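You operate a simulated robot arm through the tools that you are given. There is no shell and no other tool.

You run a simulated robot arm. Do the job below in one go: nothing can be reset, and whatever is moved stays where it is left.

## Task
With the key off, swap the burnt fan relay for the one that the fan relay label asks for.
Fine: Choose among the three grey relays on the brown dash and leave the burnt one there; then key on so the fan turns; don't start the engine. Leave the other controls and parts alone. Set down upright: burnt relay, what you pick out.

Only the result counts: the job must be done as asked and must still hold three seconds after the hand-in. Knocking over, shifting, dropping, spilling or breaking anything else fails it.

## Robot
A 7-joint arm with a fingered hand, fixed in place. Base frame: the origin is on the floor under the middle of its stand, x ahead of it, y to its left, z up. Units: m, rad, N and s.
With the tool pointing down near the work surface it reaches from about 0.1 to 0.56 m from the base axis. Its first joint turns from -2.897 to 2.897 rad. Payload 4.9 kg.
The tool frame sits at the grasp point between the pads (the TCP): z along the fingers, y along the line on which they close. The tips reach 0.032 m beyond it. The gripper opens to 0.192 m; its body begins 0.089 m behind the TCP. The gripper is a hand of 3 fingers: y runs from the thumb to the fingers, the wrist lies at [0, 0, -0.267] in the tool frame, and closing takes about 1.5 s.
Orientation is that of the tool frame in the base frame, as a unit quaternion [w, x, y, z]. With the fingers straight down and closing along the base's y, the tool's x points along the base's -x, its y along +y and its z along -z.

## Interface
- The arm moves only by the tool step_arm. Its argument "motion" is a list of rows, each a list of 3 entries, a list of its own where there are three numbers: the turn, a rotation vector about the base's x, y, z in rad, then the shift along the base's x, y, z in mm, then the finger opening in mm, from 0 to 192. In form: [[[wx, wy, wz], [x, y, z], grip], ...]. A call has 1 to 20 rows; each row is the pose to reach, as a shift and turn from the pose commanded when the call began. A row lasts 0.2 s, in which the tool goes at most 0.05 m and 0.15 rad; a call with a longer step from one row to the next is refused whole, and so is a gripper value outside its range. A pose out of reach is approached as far as the arm can. The call stops where the force on the tool passes 90 N (or 10 N more than at its start, if that is more) or the arm is blocked; 0.2 s more then pass. The fingers move at their own pace (about 0.153 m/s each) and stop on an object; they squeeze with about 26 N. The grip force told is the motor's: it shows also when the fingers shut on nothing. Time passes only in rows, and 0.2 s behind the last, so rows that repeat a pose let the fingers close. It gives the time, the measured TCP pose, the force on the tool (base axes), the opening and the grip force at its end, in the units of the frame above (readings bear some noise), with the torque about the TCP (base axes, N m) and any sound that the robot's microphone picked up, and new pictures: "show" is both (left out), scene, wrist or none.
- Cameras (640 x 400 px; columns grow to the right, rows downward): "scene" is fixed at [0.4001, -0.4976, 1.7894]; the picture's right is [0.83, -0.56, 0.00], its down [-0.40, -0.59, -0.70] and it looks along [0.39, 0.57, -0.72] (base axes); focal length 374 px, centre (320, 200). "wrist" rides on the gripper at [0.08, -0.046, -0.113] in the tool frame; the picture's right is [0.50, 0.87, 0.00], its down [-0.67, 0.39, -0.63] and it looks along [-0.55, 0.32, 0.78] (tool axes); focal length 226 px, centre (320, 200). There is no depth. A picture from a camera that has moved, and an enlarged one, comes with that camera's place and axes in the base frame and with its lens.
- hand_shape(shape): the hand has 3 fingers and takes this shape, open, in about a second: jaw (thumb against the fingers, like two jaws); tri (thumb and two fingers); tip (a fingertip pinch); poke (one finger out to press); point (the index stretched); flat (the hand flat); cup (the hand cupped); fist (a fist). The gripper value then closes the fingers along that shape, each until it touches; the sizes above hold for jaw. It gives what a move gives, with no picture.
- enlarge(camera, box): a new picture of the part [left, top, right, bottom] of that camera's present view, enlarged. It takes no simulated time.
- sign_off(): hands the job in; it is judged then, once.

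Places have to be worked out from the pictures, the camera data and where the tool is seen. Open the gripper and draw the arm clear of the work before you hand the job in, unless the task says otherwise.

The tools are called after "Emit:" as a command line: name --argument value ..., lists and objects as JSON in quotes. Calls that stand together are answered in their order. step_arm: Moves the arm, as the interface text tells. Its arguments: {"type":"object","properties":{"motion":{"type":"array","items":{"type":"array"}},"show":{"type":"string","enum":["both","scene","wrist","none"]}},"required":["motion"]} The other tools are called the same way: hand_shape (shape) gives the hand a shape; enlarge (camera, box) takes an enlarged picture of a part of a camera's view; sign_off () hands the job in.

At the start:

```text
clock: 0.0
tcp_pos: [0.4241, 0.1891, 1.3622]
tool_rot: [0.0, 0.0, 1.0, 0.0]
force: [-0.1, 0.5, 0.4]
moment: [0.0, 0.01, 0.02]
width: 0.1922
gripper_force: 0.0
shape: jaw
```

scene: 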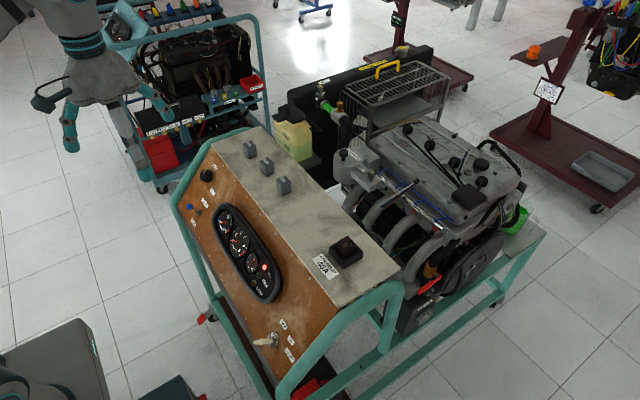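
wrist: 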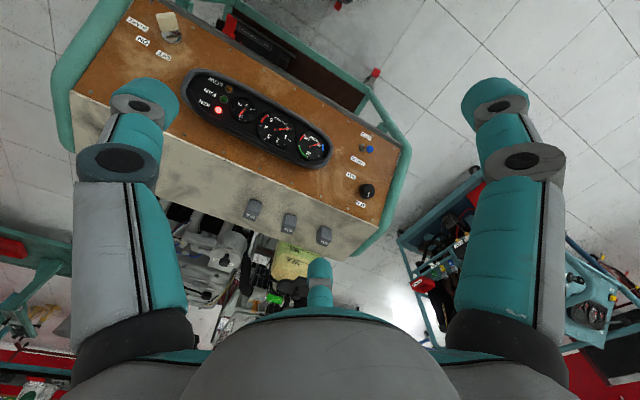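

I see a brown dash with a key, gauges, a switch and knob; three grey relays on the sloped/flat top, and a black burnt relay in a socket with a label. I enlarge these to read them.

Emit:
enlarge --camera "scene" --box '[220, 120, 320, 200]'

Emit:
enlarge --camera "scene" --box '[300, 220, 380, 290]'

Emit:
enlarge --camera "scene" --box '[230, 300, 330, 380]'

Emit:
enlarge --camera "scene" --box '[170, 160, 290, 310]'

Emit:
enlarge --camera "wrist" --box '[100, 0, 420, 270]'

```text
5.00 times, centred on (270, 160) of scene
camera zoom: at [0.4001, -0.4976, 1.7894], right [0.83, -0.56, 0.0], down [-0.4, -0.59, -0.7], along [0.39, 0.57, -0.72], focal length 1872 px, centre (570, 400)
```

zoom: 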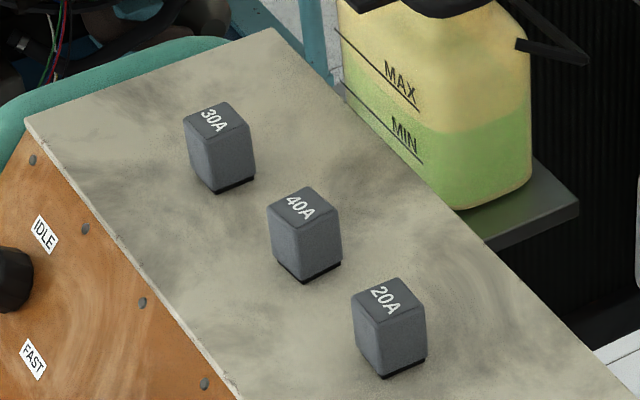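

```text
5.71 times, centred on (340, 255) of scene
camera zoom: at [0.4001, -0.4976, 1.7894], right [0.83, -0.56, 0.0], down [-0.4, -0.59, -0.7], along [0.39, 0.57, -0.72], focal length 2139 px, centre (206, -114)
```

zoom: 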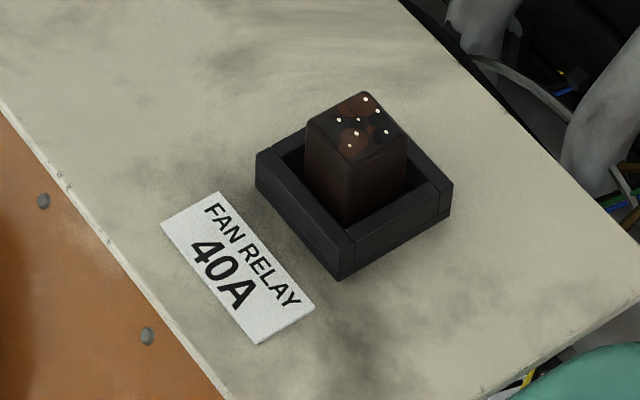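

```text
5.00 times, centred on (280, 340) of scene
camera zoom: at [0.4001, -0.4976, 1.7894], right [0.83, -0.56, 0.0], down [-0.4, -0.59, -0.7], along [0.39, 0.57, -0.72], focal length 1872 px, centre (520, -500)
```

zoom: 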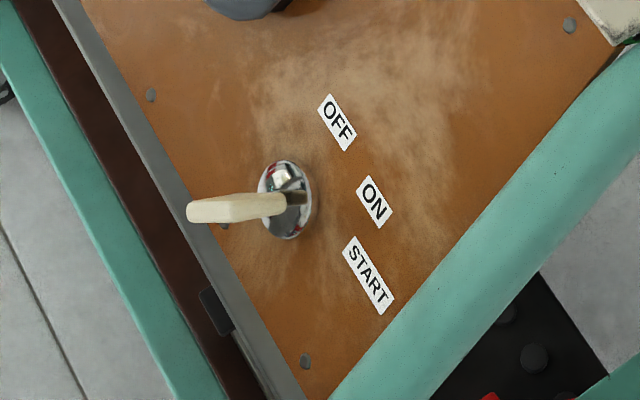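

```text
2.67 times, centred on (230, 235) of scene
camera zoom: at [0.4001, -0.4976, 1.7894], right [0.83, -0.56, 0.0], down [-0.4, -0.59, -0.7], along [0.39, 0.57, -0.72], focal length 998 px, centre (560, 107)
```

zoom: 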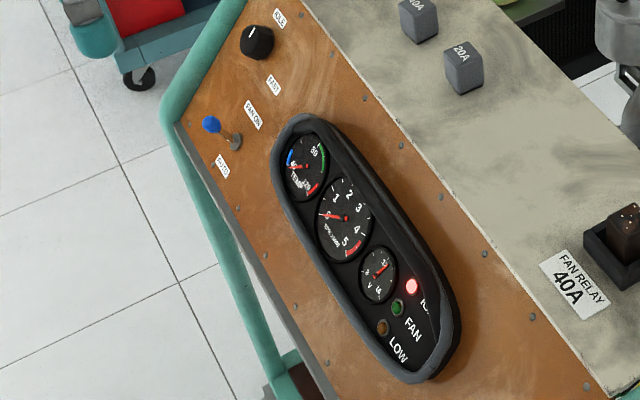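

```text
1.48 times, centred on (260, 135) of wrist
camera zoom: at [0.3441, 0.1442, 1.4753], right [-0.5, 0.87, 0.0], down [0.67, 0.39, 0.63], along [0.55, 0.32, -0.78], focal length 335 px, centre (409, 296)
```

zoom: 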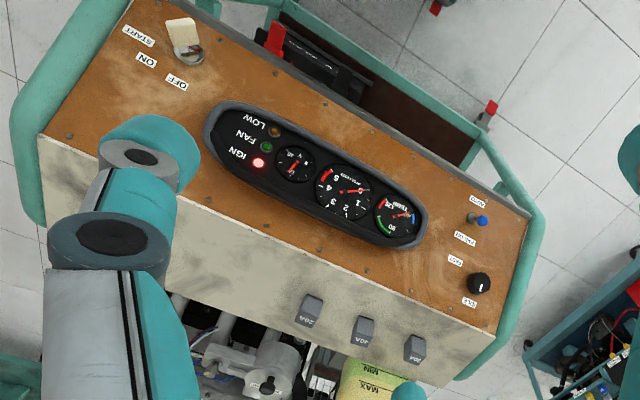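

The label asks for 40A, the middle grey relay reads 40A, and the red IGN lamp is lit, so the key is presently ON. I zoom the wrist camera to triangulate the relays and the key.

Emit:
enlarge --camera "wrist" --box '[220, 180, 350, 261]'

Emit:
enlarge --camera "wrist" --box '[100, 0, 260, 100]'

Emit:
enlarge --camera "wrist" --box '[320, 110, 420, 210]'

Emit:
enlarge --camera "scene" --box '[160, 160, 240, 240]'

Emit:
enlarge --camera "scene" --box '[160, 100, 440, 400]'

```text
4.92 times, centred on (285, 220) of wrist
camera zoom: at [0.3441, 0.1442, 1.4753], right [-0.5, 0.87, 0.0], down [0.67, 0.39, 0.63], along [0.55, 0.32, -0.78], focal length 1113 px, centre (492, 99)
```

zoom: 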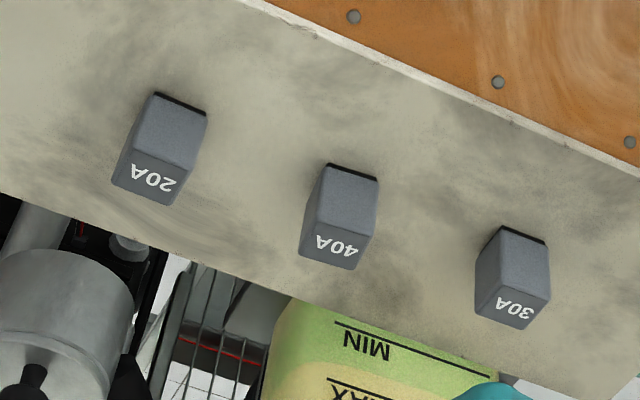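

```text
4.00 times, centred on (180, 50) of wrist
camera zoom: at [0.3441, 0.1442, 1.4753], right [-0.5, 0.87, 0.0], down [0.67, 0.39, 0.63], along [0.55, 0.32, -0.78], focal length 904 px, centre (880, 800)
```

zoom: 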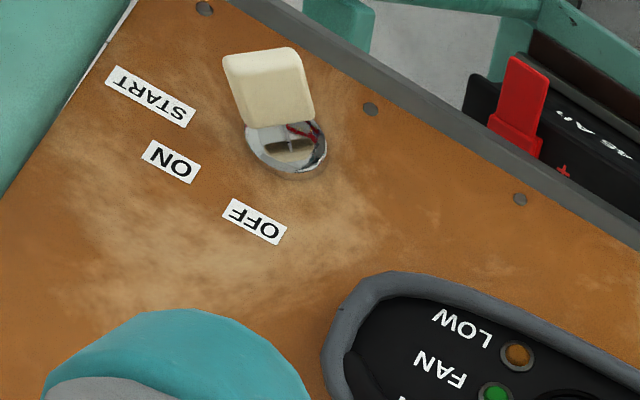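

```text
4.00 times, centred on (370, 160) of wrist
camera zoom: at [0.3441, 0.1442, 1.4753], right [-0.5, 0.87, 0.0], down [0.67, 0.39, 0.63], along [0.55, 0.32, -0.78], focal length 904 px, centre (120, 360)
```

zoom: 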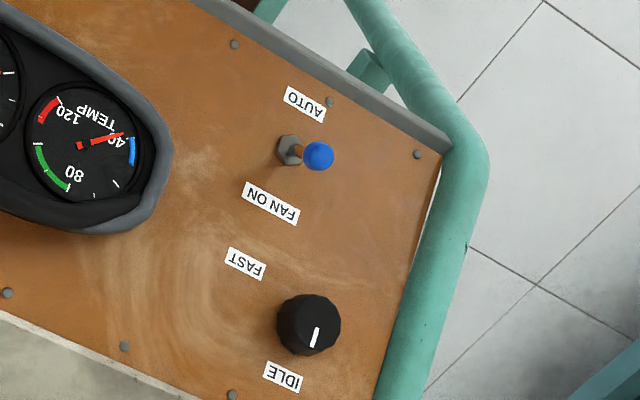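

```text
5.00 times, centred on (200, 200) of scene
camera zoom: at [0.4001, -0.4976, 1.7894], right [0.83, -0.56, 0.0], down [-0.4, -0.59, -0.7], along [0.39, 0.57, -0.72], focal length 1872 px, centre (920, 200)
```

zoom: 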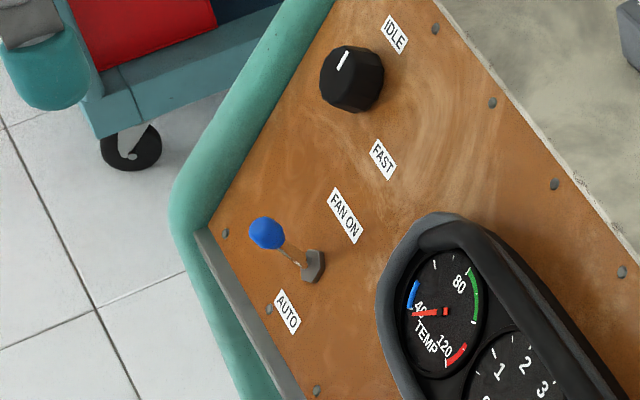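

```text
1.33 times, centred on (300, 250) of scene
camera zoom: at [0.4001, -0.4976, 1.7894], right [0.83, -0.56, 0.0], down [-0.4, -0.59, -0.7], along [0.39, 0.57, -0.72], focal length 499 px, centre (347, 133)
```

zoom: 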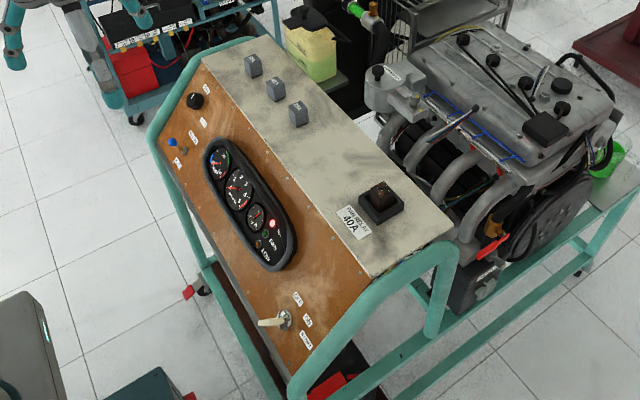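

The 40A relay top triangulates to about (0.745, 0.283, 1.082), the 20A and 30A neighbours lie 0.1 m to either side along y, and the key barrel is at about (0.528, −0.105, 0.889) on a panel sloping at about 51°. Its bow points at ON. I move the tool to face the panel well off the key, in line with its axis.

Emit:
step_arm --motion '[[[0, -0.074, 0], [-3, -24, -30], 150], [[0, -0.148, 0], [-6, -49, -60], 120], [[0, -0.223, 0], [-9, -73, -90], 100], [[0, -0.297, 0], [-12, -98, -120], 90], [[0, -0.371, 0], [-15, -122, -150], 90], [[0, -0.445, 0], [-18, -147, -180], 90], [[0, -0.52, 0], [-21, -171, -210], 90], [[0, -0.594, 0], [-24, -196, -240], 90], [[0, -0.668, 0], [-27, -220, -270], 90], [[0, -0.742, 0], [-30, -245, -300], 90], [[0, -0.817, 0], [-33, -269, -330], 90], [[0, -0.891, 0], [-36, -294, -360], 90], [[0, -0.891, 0], [-36, -294, -360], 90]]' --show "both"

```text
clock: 2.8
tcp_pos: [0.3892, -0.1057, 1.0024]
tool_rot: [0.431, 0.0, 0.903, 0.0]
force: [-0.4, 0.5, -0.6]
moment: [0.01, 0.0, 0.0]
width: 0.0902
gripper_force: 0.1
shape: jaw
camera wrist: at [0.2508, -0.1509, 1.0116], right [-0.31, 0.87, -0.39], down [-0.07, 0.39, 0.92], along [0.95, 0.31, -0.06], focal length 226 px, centre (320, 200)
```

scene: 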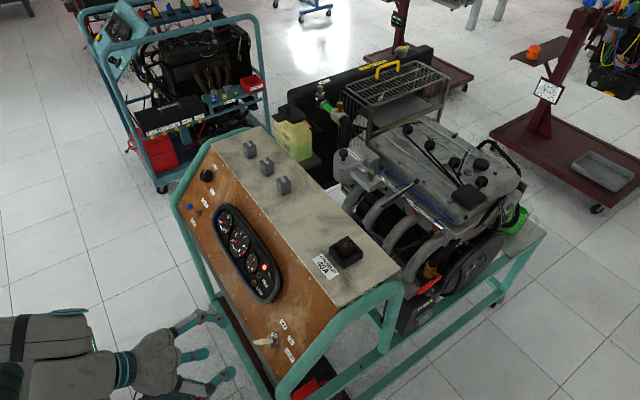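
wrist: 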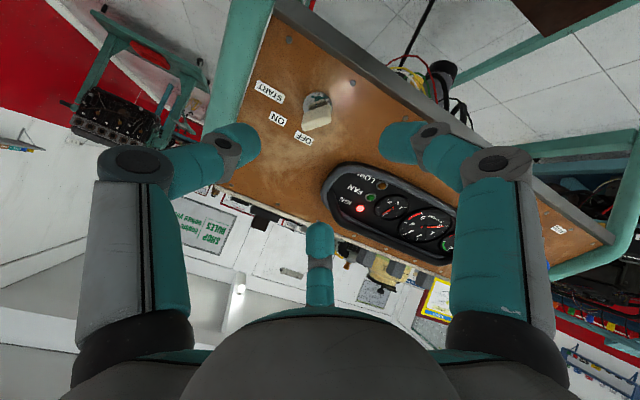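

The tool faces the panel as commanded. I zoom in on the hand to understand which fingers lie where and on the key in the wrist view.

Emit:
enlarge --camera "scene" --box '[110, 290, 310, 400]'

Emit:
enlarge --camera "wrist" --box '[230, 50, 430, 250]'

Emit:
enlarge --camera "wrist" --box '[60, 100, 580, 400]'

```text
3.20 times, centred on (210, 345) of scene
camera zoom: at [0.4001, -0.4976, 1.7894], right [0.83, -0.56, 0.0], down [-0.4, -0.59, -0.7], along [0.39, 0.57, -0.72], focal length 1198 px, centre (672, -264)
```

zoom: 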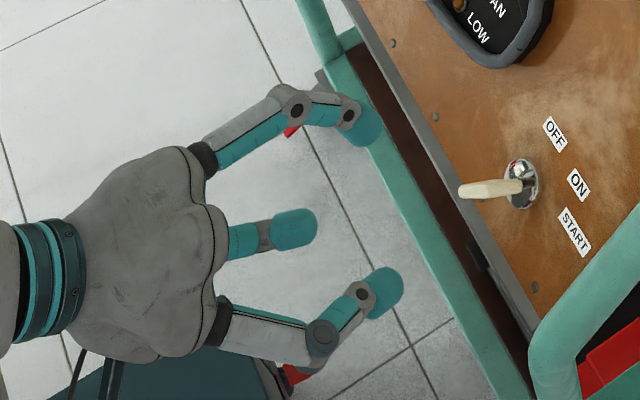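

```text
2.00 times, centred on (330, 150) of wrist
camera zoom: at [0.2508, -0.1509, 1.0116], right [-0.31, 0.87, -0.39], down [-0.07, 0.39, 0.92], along [0.95, 0.31, -0.06], focal length 452 px, centre (300, 300)
```

zoom: 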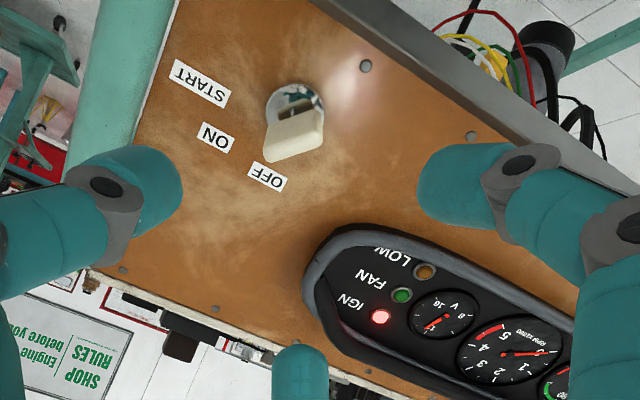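

```text
1.23 times, centred on (320, 250) of wrist
camera zoom: at [0.2508, -0.1509, 1.0116], right [-0.31, 0.87, -0.39], down [-0.07, 0.39, 0.92], along [0.95, 0.31, -0.06], focal length 278 px, centre (320, 138)
```

zoom: 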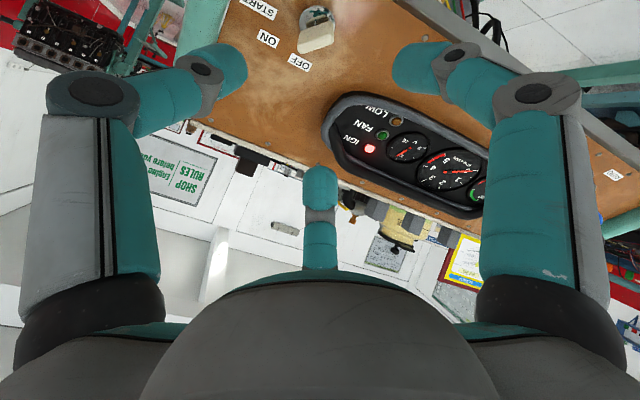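

The three fingertips sit at roughly 120° spacing and, in "jaw", they seem to close radially. Before touching anything, I check how the "tip" shape looks, since I need a neat pinch.

Emit:
hand_shape --shape "tip"

Emit:
step_arm --motion '[[[0, 0, 0], [0, 0, 0], 60], [[0, 0, 0], [0, 0, 0], 60], [[0, 0, 0], [0, 0, 0], 60], [[0, 0, 0], [0, 0, 0], 60]]' --show "both"

```text
clock: 3.7
tcp_pos: [0.3885, -0.1045, 1.0028]
tool_rot: [0.43, 0.0, 0.903, 0.0]
force: [0.4, -0.1, -0.1]
moment: [-0.02, -0.02, 0.0]
width: 0.1918
gripper_force: 0.2
shape: tip
```

```text
clock: 4.7
tcp_pos: [0.3883, -0.1057, 1.003]
tool_rot: [0.431, 0.0, 0.902, 0.0]
force: [1.3, 0.1, 0.1]
moment: [0.01, 0.02, 0.01]
width: 0.0603
gripper_force: 0.0
shape: tip
camera wrist: at [0.2508, -0.1506, 1.0118], right [-0.31, 0.87, -0.39], down [-0.07, 0.39, 0.92], along [0.95, 0.32, -0.06], focal length 226 px, centre (320, 200)
```

scene: 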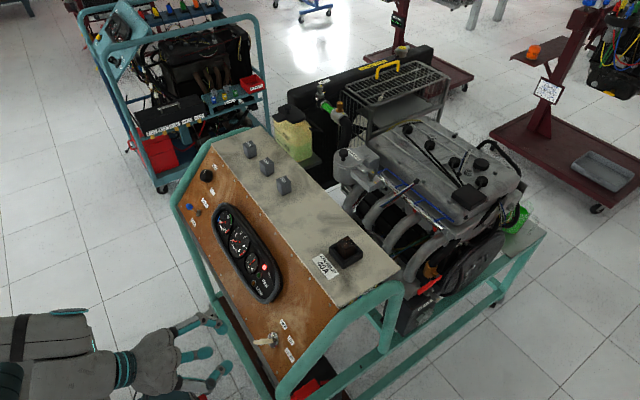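
wrist: 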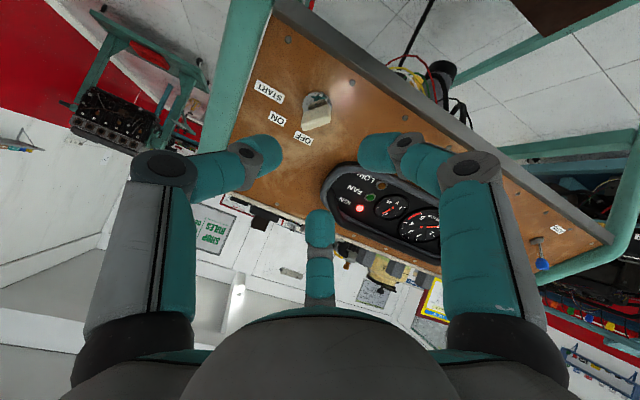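

"tip" is radial too, just narrower. I check "tri" for comparison.

Emit:
hand_shape --shape "tri"

Emit:
step_arm --motion '[[[0, 0, 0], [0, 0, 0], 60], [[0, 0, 0], [0, 0, 0], 60], [[0, 0, 0], [0, 0, 0], 60], [[0, 0, 0], [0, 0, 0], 60]]' --show "both"

Emit:
enlarge --camera "scene" --box '[110, 290, 310, 400]'

```text
clock: 5.6
tcp_pos: [0.3879, -0.1042, 1.0028]
tool_rot: [0.431, 0.001, 0.902, -0.001]
force: [0.0, 0.2, 0.3]
moment: [0.02, 0.0, 0.04]
width: 0.1919
gripper_force: 0.1
shape: tri
```

```text
clock: 6.6
tcp_pos: [0.3886, -0.1059, 1.0037]
tool_rot: [0.431, 0.001, 0.902, -0.001]
force: [0.0, 0.7, 0.1]
moment: [-0.02, 0.02, 0.01]
width: 0.0603
gripper_force: 0.0
shape: tri
camera wrist: at [0.2508, -0.1506, 1.0118], right [-0.31, 0.87, -0.39], down [-0.07, 0.39, 0.92], along [0.95, 0.32, -0.06], focal length 226 px, centre (320, 200)
```

scene: 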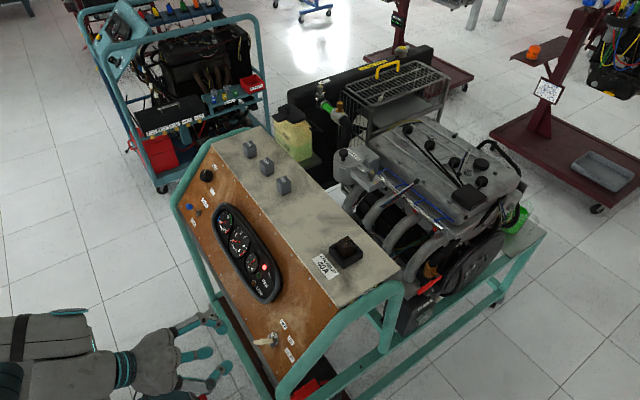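
wrist: 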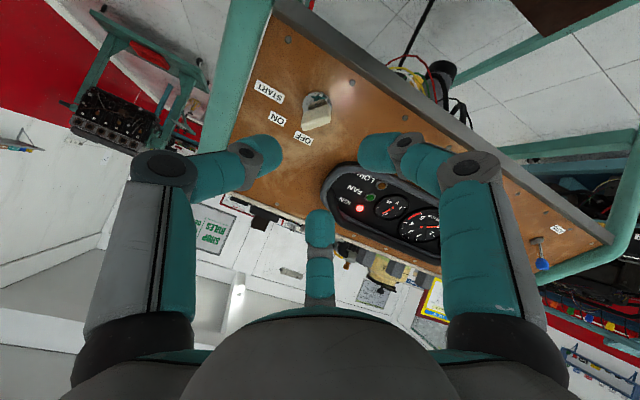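

```text
3.20 times, centred on (210, 345) of scene
camera zoom: at [0.4001, -0.4976, 1.7894], right [0.83, -0.56, 0.0], down [-0.4, -0.59, -0.7], along [0.39, 0.57, -0.72], focal length 1198 px, centre (672, -264)
```

zoom: 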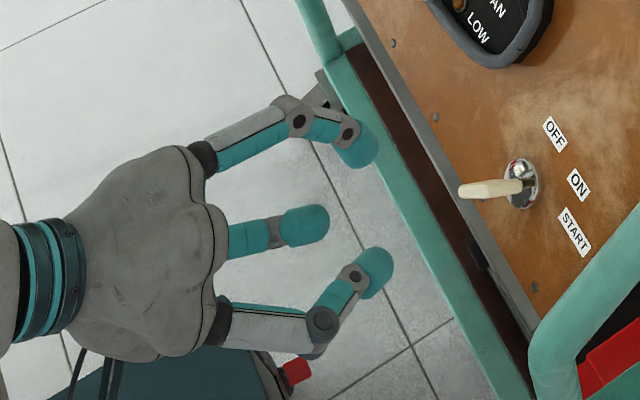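

All three shapes close radially, so the grip will be three-pointed. I zoom tightly on the key from both cameras to fix its axis and bow more exactly.

Emit:
enlarge --camera "wrist" --box '[250, 70, 350, 150]'

Emit:
enlarge --camera "scene" --box '[245, 320, 305, 360]'

```text
5.00 times, centred on (300, 110) of wrist
camera zoom: at [0.2508, -0.1506, 1.0118], right [-0.31, 0.87, -0.39], down [-0.07, 0.39, 0.92], along [0.95, 0.32, -0.06], focal length 1130 px, centre (420, 650)
```

zoom: 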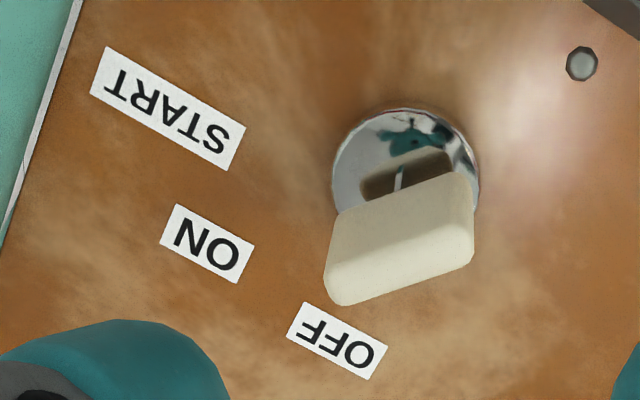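

```text
10.00 times, centred on (275, 340) of scene
camera zoom: at [0.4001, -0.4976, 1.7894], right [0.83, -0.56, 0.0], down [-0.4, -0.59, -0.7], along [0.39, 0.57, -0.72], focal length 3743 px, centre (770, -1200)
```

zoom: 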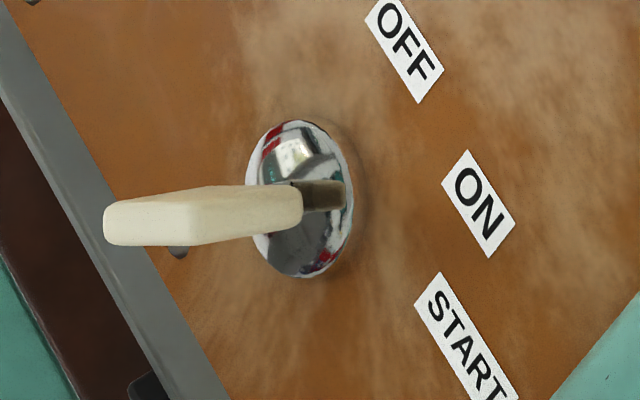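

The key's chrome bezel centre comes out at (0.526, −0.109, 0.8875). The bow is about 31 × 11 mm, stands roughly 14–48 mm off the panel, and is rolled 45° toward ON. I roll the tool 45° so thumb and fingers face the bow's flats and advance partway.

Emit:
step_arm --motion '[[[0.1018, 0, -0.0822], [11, -1, -10], 72], [[0.2035, 0, -0.1645], [22, -2, -19], 72], [[0.3053, 0, -0.2467], [34, -2, -29], 72], [[0.407, 0, -0.3289], [45, -3, -39], 72], [[0.5088, 0, -0.4112], [57, -4, -48], 72], [[0.6105, 0, -0.4934], [68, -4, -58], 72], [[0.6105, 0, -0.4934], [68, -4, -58], 72]]' --show "both"

Emit:
enlarge --camera "scene" --box '[160, 280, 320, 380]'

Emit:
enlarge --camera "wrist" --box '[200, 50, 440, 250]'

```text
clock: 8.2
tcp_pos: [0.4549, -0.1088, 0.9435]
tool_rot: [0.398, 0.345, 0.834, 0.165]
force: [0.0, 0.3, 0.3]
moment: [-0.01, 0.02, -0.01]
width: 0.0715
gripper_force: 0.1
shape: tri
camera wrist: at [0.312, -0.0835, 0.9458], right [0.16, 0.97, 0.2], down [-0.02, -0.2, 0.98], along [0.99, -0.16, -0.01], focal length 226 px, centre (320, 200)
```

scene: 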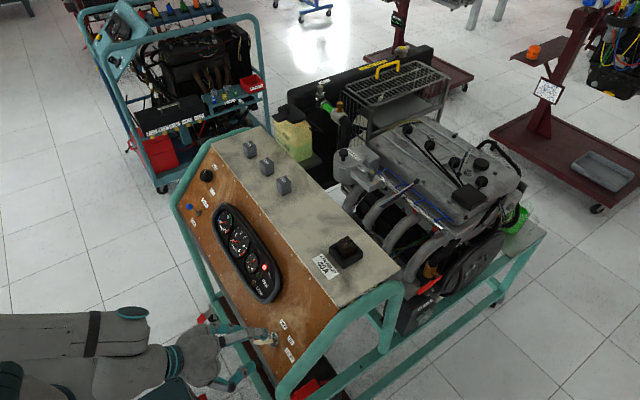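
wrist: 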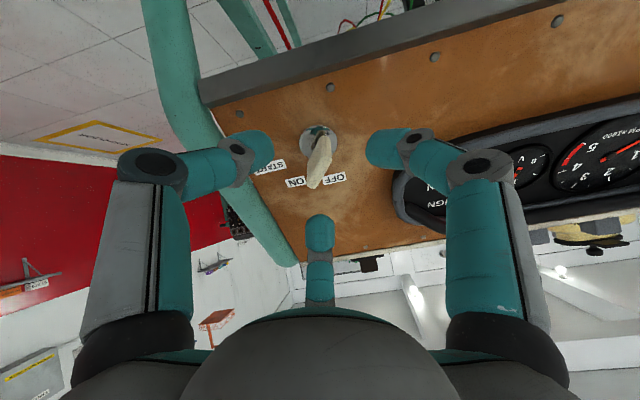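

```text
4.00 times, centred on (240, 330) of scene
camera zoom: at [0.4001, -0.4976, 1.7894], right [0.83, -0.56, 0.0], down [-0.4, -0.59, -0.7], along [0.39, 0.57, -0.72], focal length 1497 px, centre (640, -320)
```

zoom: 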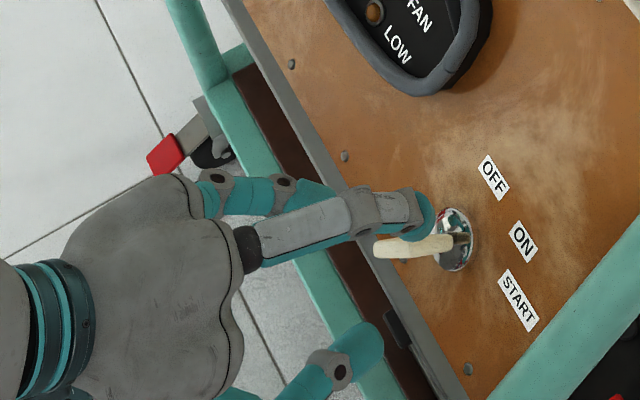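

```text
2.00 times, centred on (320, 150) of wrist
camera zoom: at [0.312, -0.0835, 0.9458], right [0.16, 0.97, 0.2], down [-0.02, -0.2, 0.98], along [0.99, -0.16, -0.01], focal length 452 px, centre (320, 300)
```

zoom: 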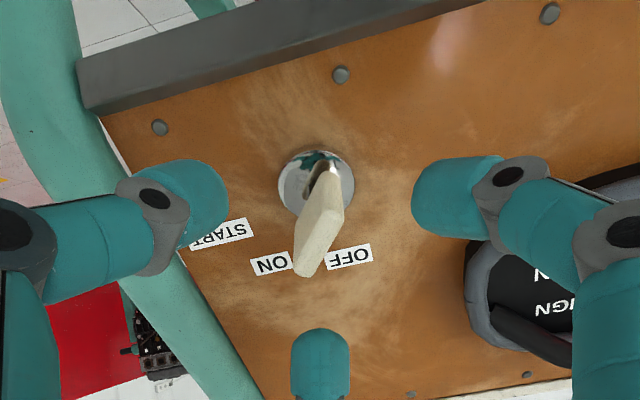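

The bezel centre lies exactly on the tool axis and the bow's width lies along tool x, so the thumb and fingers are set to straddle it. I advance 45 mm along the axis and look before closing.

Emit:
step_arm --motion '[[[0, 0, 0], [12, 0, -9], 72], [[0, 0, 0], [24, 0, -19], 72], [[0, 0, 0], [35, 0, -28], 72], [[0, 0, 0], [35, 0, -28], 72]]' --show "both"

Emit:
enlarge --camera "scene" --box '[200, 290, 330, 380]'

Emit:
enlarge --camera "wrist" --box '[220, 90, 420, 250]'

```text
clock: 9.2
tcp_pos: [0.492, -0.1083, 0.9159]
tool_rot: [0.399, 0.344, 0.834, 0.165]
force: [0.1, 1.4, 0.4]
moment: [0.02, -0.03, -0.03]
width: 0.0714
gripper_force: 0.0
shape: tri
camera wrist: at [0.3479, -0.0842, 0.918], right [0.16, 0.97, 0.2], down [-0.02, -0.2, 0.98], along [0.99, -0.16, -0.01], focal length 226 px, centre (320, 200)
```

scene: 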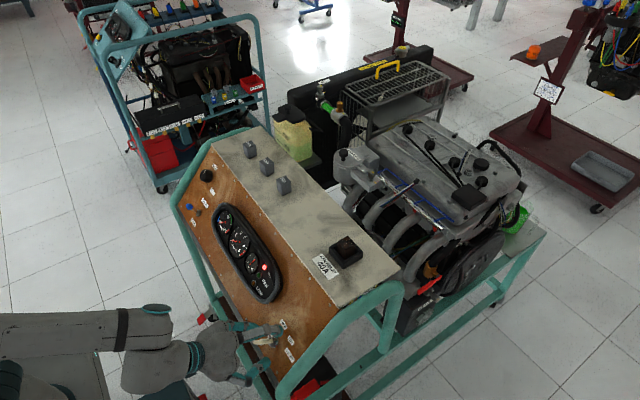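
wrist: 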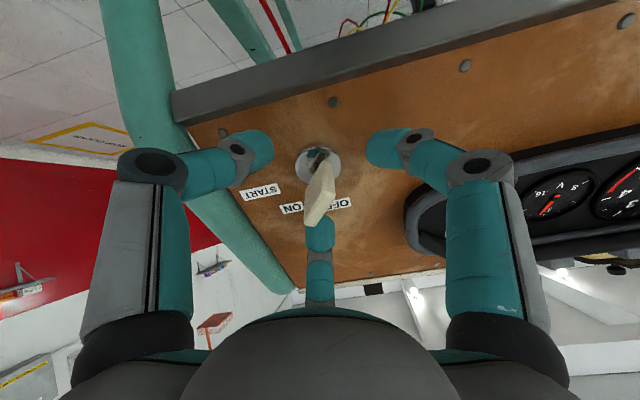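

```text
4.44 times, centred on (265, 335) of scene
camera zoom: at [0.4001, -0.4976, 1.7894], right [0.83, -0.56, 0.0], down [-0.4, -0.59, -0.7], along [0.39, 0.57, -0.72], focal length 1664 px, centre (564, -400)
```

zoom: 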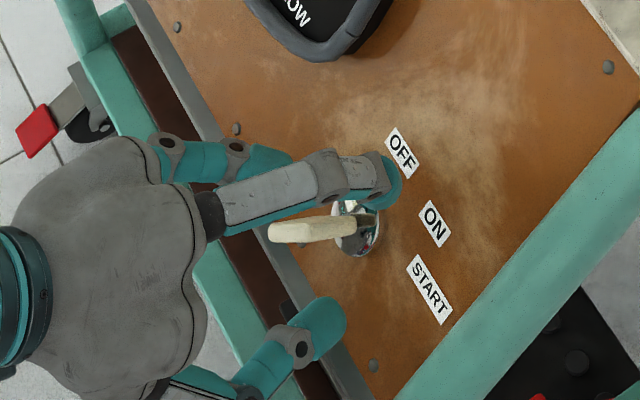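

```text
2.50 times, centred on (320, 170) of wrist
camera zoom: at [0.3479, -0.0842, 0.918], right [0.16, 0.97, 0.2], down [-0.02, -0.2, 0.98], along [0.99, -0.16, -0.01], focal length 565 px, centre (320, 275)
```

zoom: 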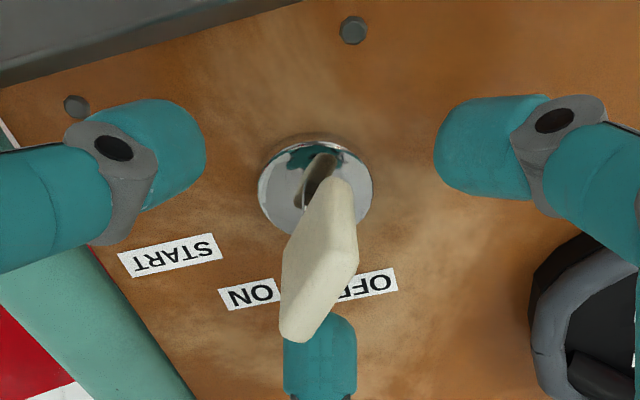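

The tool axis still coincides with the key axis. I close gradually and watch for contact and any twist.

Emit:
step_arm --motion '[[[0, 0, 0], [0, 0, 0], 55], [[0, 0, 0], [0, 0, 0], 45], [[0, 0, 0], [0, 0, 0], 38], [[0, 0, 0], [0, 0, 0], 32], [[0, 0, 0], [0, 0, 0], 28], [[0, 0, 0], [0, 0, 0], 28]]' --show "both"

Emit:
enlarge --camera "wrist" --box '[220, 90, 420, 250]'

Emit:
enlarge --camera "scene" --box '[200, 240, 330, 380]'

```text
clock: 10.6
tcp_pos: [0.4908, -0.1081, 0.9174]
tool_rot: [0.398, 0.346, 0.834, 0.165]
force: [-0.1, 0.3, 2.0]
moment: [0.01, -0.1, -0.02]
width: 0.0287
gripper_force: 0.1
shape: tri
camera wrist: at [0.3479, -0.0842, 0.9183], right [0.16, 0.97, 0.2], down [-0.02, -0.2, 0.98], along [0.99, -0.16, -0.01], focal length 226 px, centre (320, 200)
```

scene: 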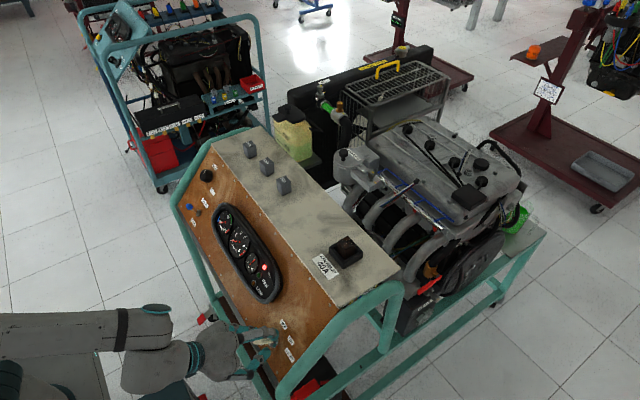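
wrist: 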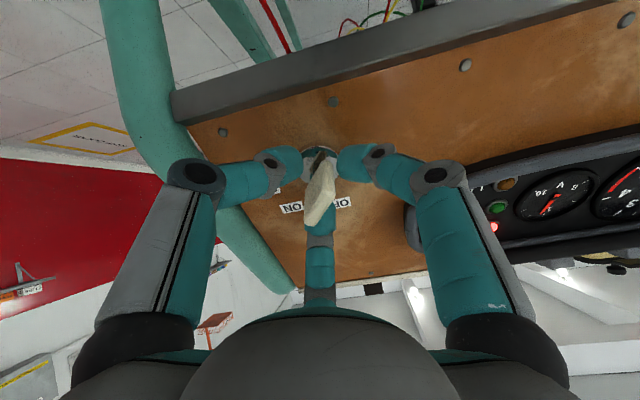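

```text
2.50 times, centred on (320, 170) of wrist
camera zoom: at [0.3479, -0.0842, 0.9183], right [0.16, 0.97, 0.2], down [-0.02, -0.2, 0.98], along [0.99, -0.16, -0.01], focal length 565 px, centre (320, 275)
```

zoom: 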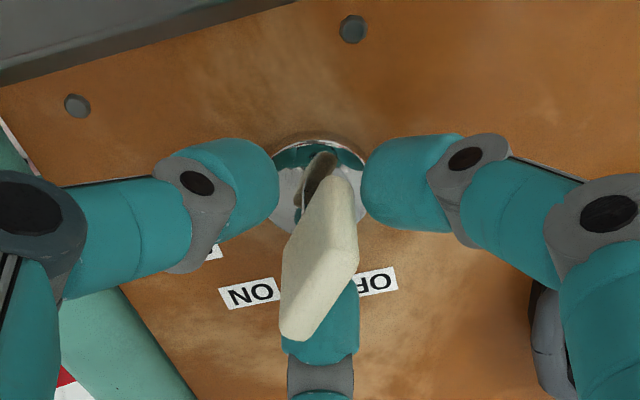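

```text
2.86 times, centred on (265, 310) of scene
camera zoom: at [0.4001, -0.4976, 1.7894], right [0.83, -0.56, 0.0], down [-0.4, -0.59, -0.7], along [0.39, 0.57, -0.72], focal length 1069 px, centre (477, -114)
```

zoom: 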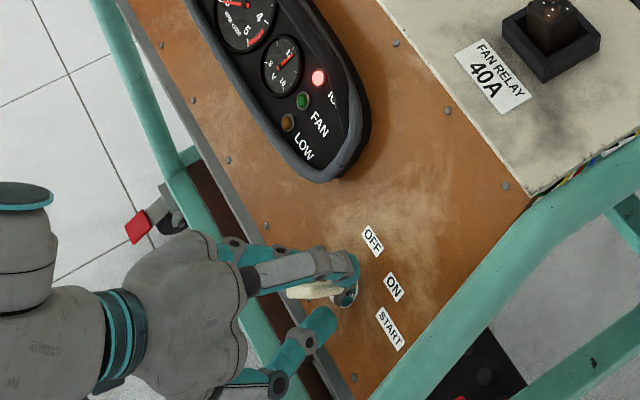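

No contact yet at 28 mm and the key hasn't moved. I close further in small steps.

Emit:
step_arm --motion '[[[0, 0, 0], [0, 0, 0], 24], [[0, 0, 0], [0, 0, 0], 20], [[0, 0, 0], [0, 0, 0], 16], [[0, 0, 0], [0, 0, 0], 12], [[0, 0, 0], [0, 0, 0], 12]]' --show "wrist"

Emit:
enlarge --camera "wrist" --box '[220, 90, 420, 250]'

Emit:
enlarge --camera "scene" --box '[200, 240, 330, 380]'

```text
clock: 11.8
tcp_pos: [0.4922, -0.1086, 0.9162]
tool_rot: [0.399, 0.345, 0.834, 0.165]
force: [1.4, 4.0, 6.7]
moment: [0.07, -0.15, 0.11]
width: 0.0133
gripper_force: 0.1
shape: tri
camera wrist: at [0.3478, -0.0841, 0.9183], right [0.16, 0.97, 0.2], down [-0.02, -0.2, 0.98], along [0.99, -0.16, -0.01], focal length 226 px, centre (320, 200)
```

wrist: 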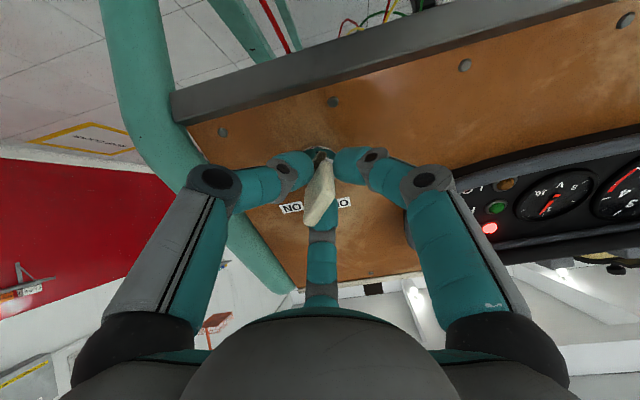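

```text
2.50 times, centred on (320, 170) of wrist
camera zoom: at [0.3478, -0.0841, 0.9183], right [0.16, 0.97, 0.2], down [-0.02, -0.2, 0.98], along [0.99, -0.16, -0.01], focal length 565 px, centre (320, 275)
```

zoom: 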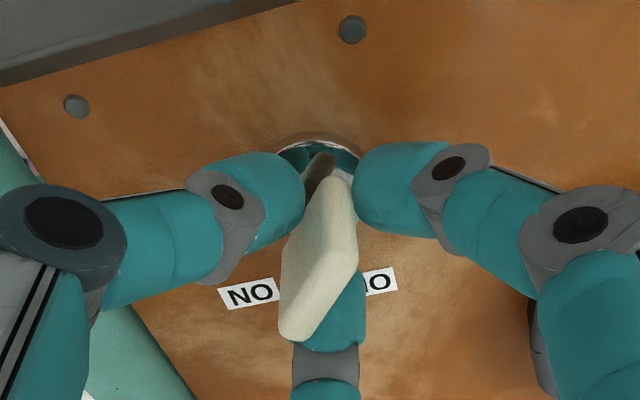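

```text
2.86 times, centred on (265, 310) of scene
camera zoom: at [0.4001, -0.4976, 1.7894], right [0.83, -0.56, 0.0], down [-0.4, -0.59, -0.7], along [0.39, 0.57, -0.72], focal length 1069 px, centre (477, -114)
```

zoom: 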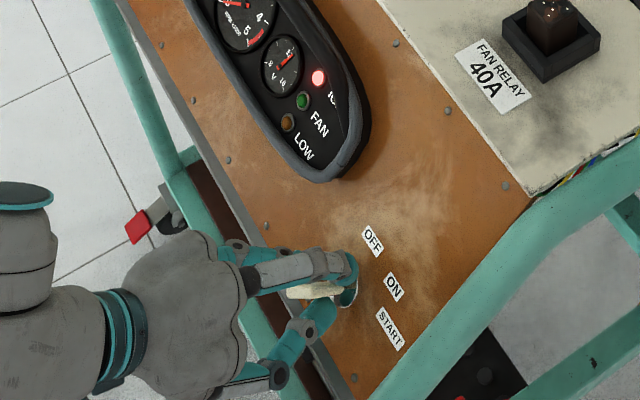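

Contact has begun (about 7 N along the closing axis, fingers' side first) and the key still points to ON. I close a bit more so the thumb also bears.

Emit:
step_arm --motion '[[[0, 0, 0], [1, 1, 1], 9], [[0, 0, 0], [1, 1, 1], 6], [[0, 0, 0], [1, 1, 1], 3], [[0, 0, 0], [1, 1, 1], 3]]' --show "wrist"

Emit:
enlarge --camera "wrist" --box '[220, 90, 420, 250]'

Emit:
enlarge --camera "scene" --box '[200, 240, 330, 380]'

```text
clock: 12.8
tcp_pos: [0.4914, -0.1077, 0.9165]
tool_rot: [0.398, 0.345, 0.834, 0.165]
force: [12.0, 5.5, -4.4]
moment: [0.04, 0.0, 0.11]
width: 0.0076
gripper_force: 25.6
shape: tri
camera wrist: at [0.3481, -0.0832, 0.9184], right [0.16, 0.97, 0.2], down [-0.02, -0.2, 0.98], along [0.99, -0.16, -0.01], focal length 226 px, centre (320, 200)
```

wrist: 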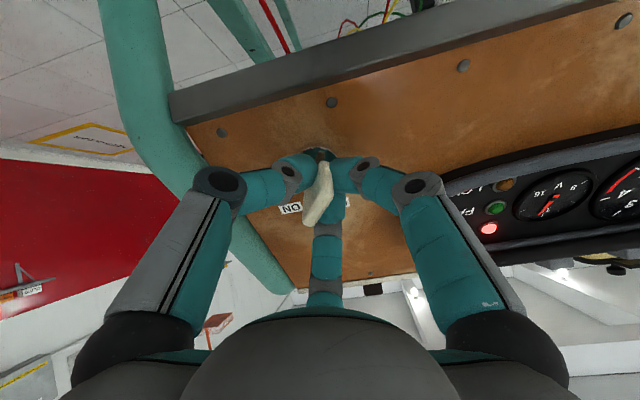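

```text
2.50 times, centred on (320, 170) of wrist
camera zoom: at [0.3481, -0.0832, 0.9184], right [0.16, 0.97, 0.2], down [-0.02, -0.2, 0.98], along [0.99, -0.16, -0.01], focal length 565 px, centre (320, 275)
```

zoom: 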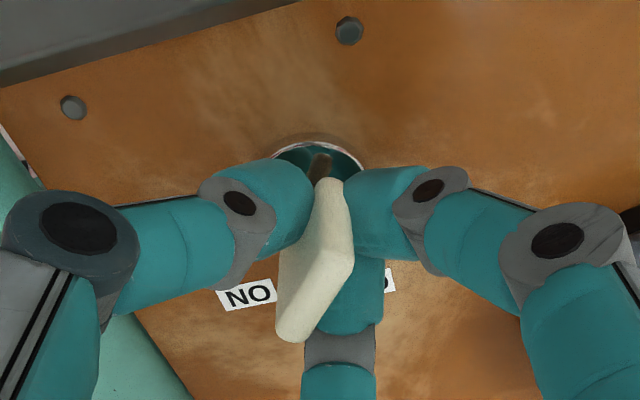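

```text
2.86 times, centred on (265, 310) of scene
camera zoom: at [0.4001, -0.4976, 1.7894], right [0.83, -0.56, 0.0], down [-0.4, -0.59, -0.7], along [0.39, 0.57, -0.72], focal length 1069 px, centre (477, -114)
```

zoom: 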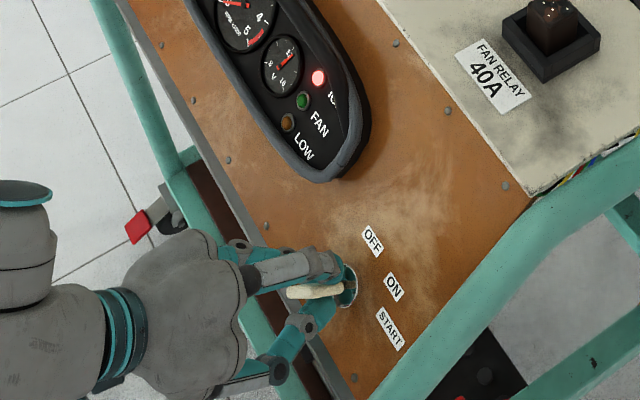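

The bow is firmly held (width 7.6 mm, 25.6 N). I turn it 45° counter-clockwise about the key axis toward OFF.

Emit:
step_arm --motion '[[[-0.1018, 0, 0.0822], [0, 0, 0], 3], [[-0.2035, 0, 0.1645], [0, 0, 0], 3], [[-0.3053, 0, 0.2467], [0, 0, 0], 3], [[-0.407, 0, 0.3289], [0, 0, 0], 3], [[-0.5088, 0, 0.4112], [0, 0, 0], 3], [[-0.6105, 0, 0.4934], [0, 0, 0], 3], [[-0.6105, 0, 0.4934], [0, 0, 0], 3]]' --show "both"

Emit:
enlarge --camera "scene" --box '[200, 240, 330, 380]'

Emit:
enlarge --camera "wrist" --box '[220, 90, 420, 250]'

```text
clock: 14.4
tcp_pos: [0.4905, -0.106, 0.9161]
tool_rot: [0.43, 0.0, 0.903, 0.0]
force: [-2.7, -6.8, -14.0]
moment: [0.04, 0.24, -0.31]
width: 0.0071
gripper_force: 26.4
shape: tri
camera wrist: at [0.3529, -0.1525, 0.9253], right [-0.32, 0.87, -0.39], down [-0.07, 0.39, 0.92], along [0.95, 0.32, -0.07], focal length 226 px, centre (320, 200)
```

scene: 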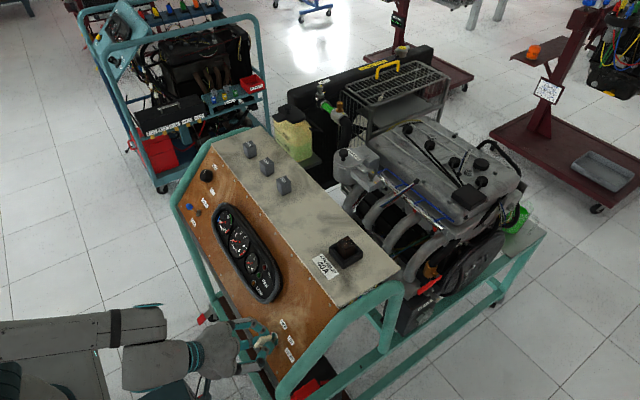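
wrist: 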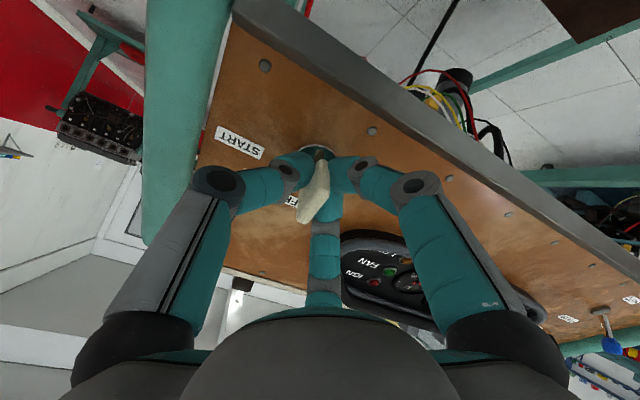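

```text
2.86 times, centred on (265, 310) of scene
camera zoom: at [0.4001, -0.4976, 1.7894], right [0.83, -0.56, 0.0], down [-0.4, -0.59, -0.7], along [0.39, 0.57, -0.72], focal length 1069 px, centre (477, -114)
```

zoom: 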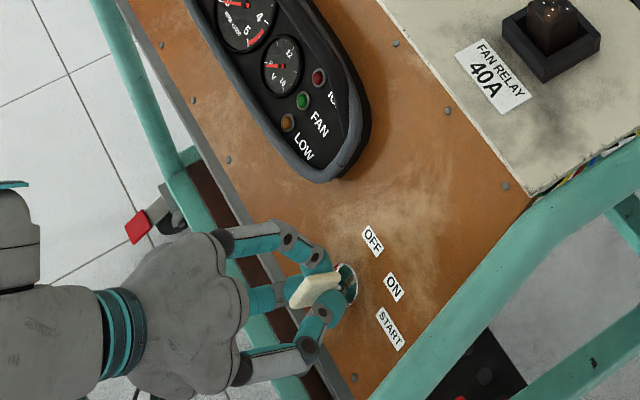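

```text
2.50 times, centred on (320, 170) of wrist
camera zoom: at [0.3529, -0.1525, 0.9253], right [-0.32, 0.87, -0.39], down [-0.07, 0.39, 0.92], along [0.95, 0.32, -0.07], focal length 565 px, centre (320, 275)
```

zoom: 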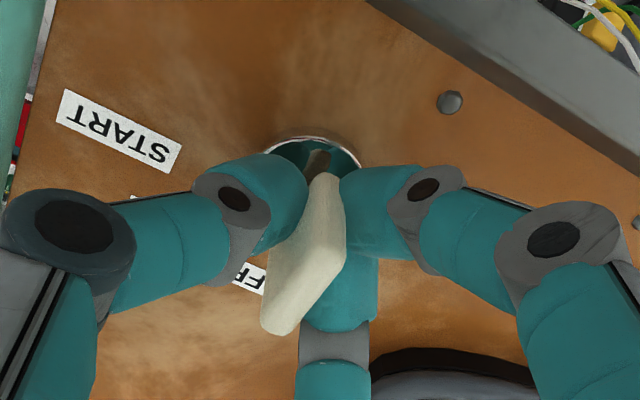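

The IGN lamp has gone dark and the voltmeter dropped, so the key is now OFF. I open the hand and back straight out along the key axis.

Emit:
step_arm --motion '[[[0, 0, 0], [0, 0, 0], 20], [[0, 0, 0], [0, 0, 0], 45], [[0, 0, 0], [0, 0, 0], 72], [[0, 0, 0], [0, 0, 0], 72], [[0, 0, 0], [-16, 0, 13], 72], [[0, 0, 0], [-35, 0, 28], 72], [[0, 0, 0], [-60, 0, 49], 72], [[0, 0, 0], [-85, 0, 69], 72], [[0, 0, 0], [-85, 0, 69], 72]]' --show "both"

Emit:
enlarge --camera "scene" --box '[200, 240, 330, 380]'

Emit:
enlarge --camera "wrist" --box '[220, 60, 420, 220]'

```text
clock: 16.4
tcp_pos: [0.4066, -0.1061, 0.9862]
tool_rot: [0.43, 0.001, 0.903, 0.0]
force: [0.4, 0.7, 0.3]
moment: [0.04, 0.01, 0.03]
width: 0.0715
gripper_force: 0.0
shape: tri
camera wrist: at [0.2685, -0.1512, 0.9955], right [-0.31, 0.87, -0.39], down [-0.07, 0.39, 0.92], along [0.95, 0.32, -0.06], focal length 226 px, centre (320, 200)
```

scene: 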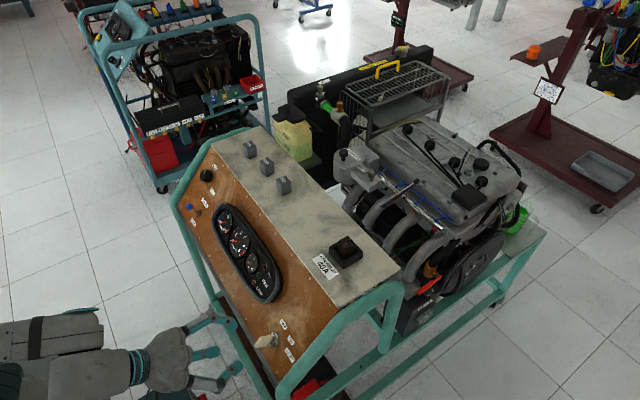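
wrist: 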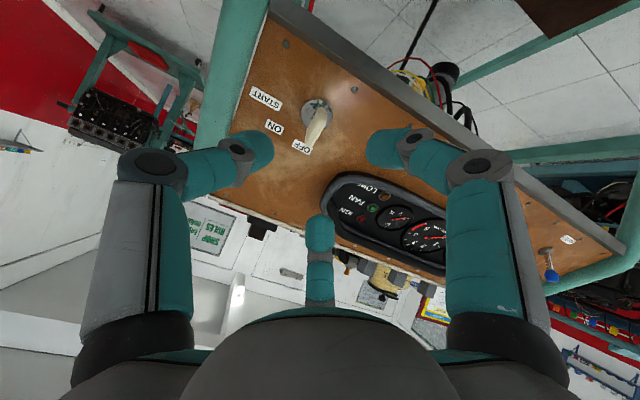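

```text
2.86 times, centred on (265, 310) of scene
camera zoom: at [0.4001, -0.4976, 1.7894], right [0.83, -0.56, 0.0], down [-0.4, -0.59, -0.7], along [0.39, 0.57, -0.72], focal length 1069 px, centre (477, -114)
```

zoom: 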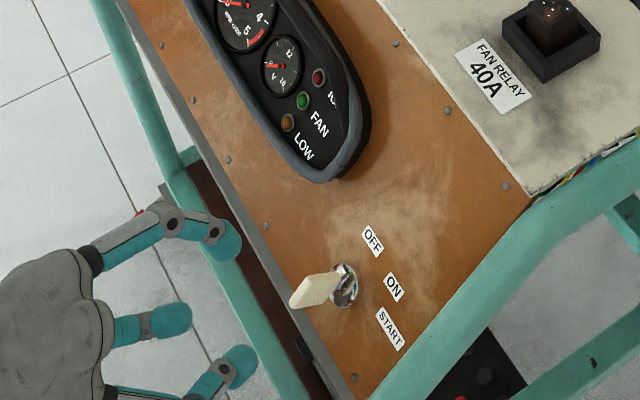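

```text
2.50 times, centred on (320, 140) of wrist
camera zoom: at [0.2685, -0.1512, 0.9955], right [-0.31, 0.87, -0.39], down [-0.07, 0.39, 0.92], along [0.95, 0.32, -0.06], focal length 565 px, centre (320, 350)
```

zoom: 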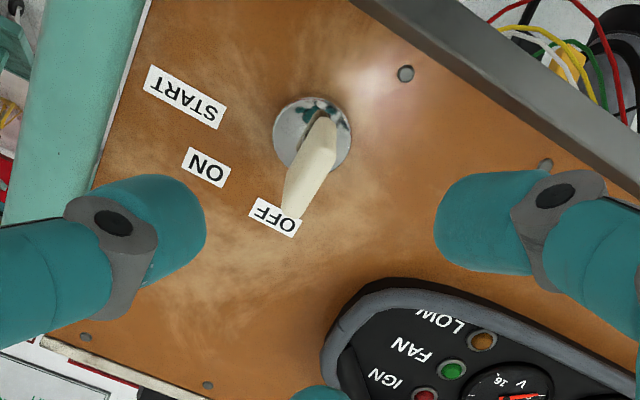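

The key stands at OFF. Now I raise the hand and bring it vertical above the burnt relay's area at a safe height to look closely at the socket and test the reach.

Emit:
step_arm --motion '[[[0, 0, 0], [0, 0, 45], 100], [[0, 0, 0], [0, 0, 90], 100], [[0, 0, 0], [0, 0, 135], 100], [[0, 0, 0], [0, 0, 180], 100], [[0, 0, 0], [0, 0, 225], 100], [[0, 0, 0], [0, 0, 270], 100], [[0, 0.11, 0], [25, 3, 300], 100], [[0, 0.22, 0], [50, 6, 314], 100], [[0, 0.33, 0], [75, 9, 314], 100], [[0, 0.44, 0], [100, 12, 314], 100], [[0, 0.55, 0], [125, 15, 314], 100], [[0, 0.66, 0], [150, 18, 314], 100], [[0, 0.77, 0], [175, 21, 314], 100], [[0, 0.891, 0], [200, 24, 314], 100], [[0, 0.891, 0], [200, 24, 314], 100]]' --show "both"

```text
clock: 19.6
tcp_pos: [0.6068, -0.0813, 1.2992]
tool_rot: [-0.002, 0.001, 1.0, 0.0]
force: [0.2, -0.7, -1.5]
moment: [-0.01, 0.13, -0.01]
width: 0.0996
gripper_force: 0.0
shape: tri
camera wrist: at [0.5274, -0.1274, 1.412], right [-0.5, 0.87, 0.0], down [0.67, 0.39, 0.63], along [0.55, 0.32, -0.78], focal length 226 px, centre (320, 200)
```

scene: 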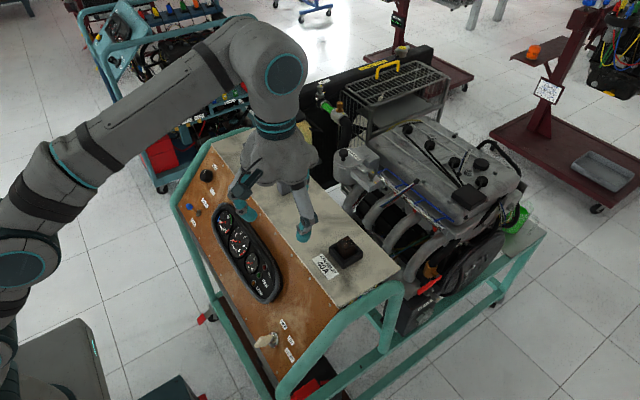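
wrist: 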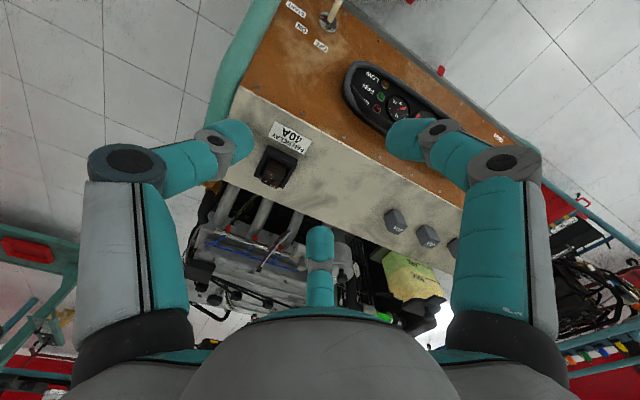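

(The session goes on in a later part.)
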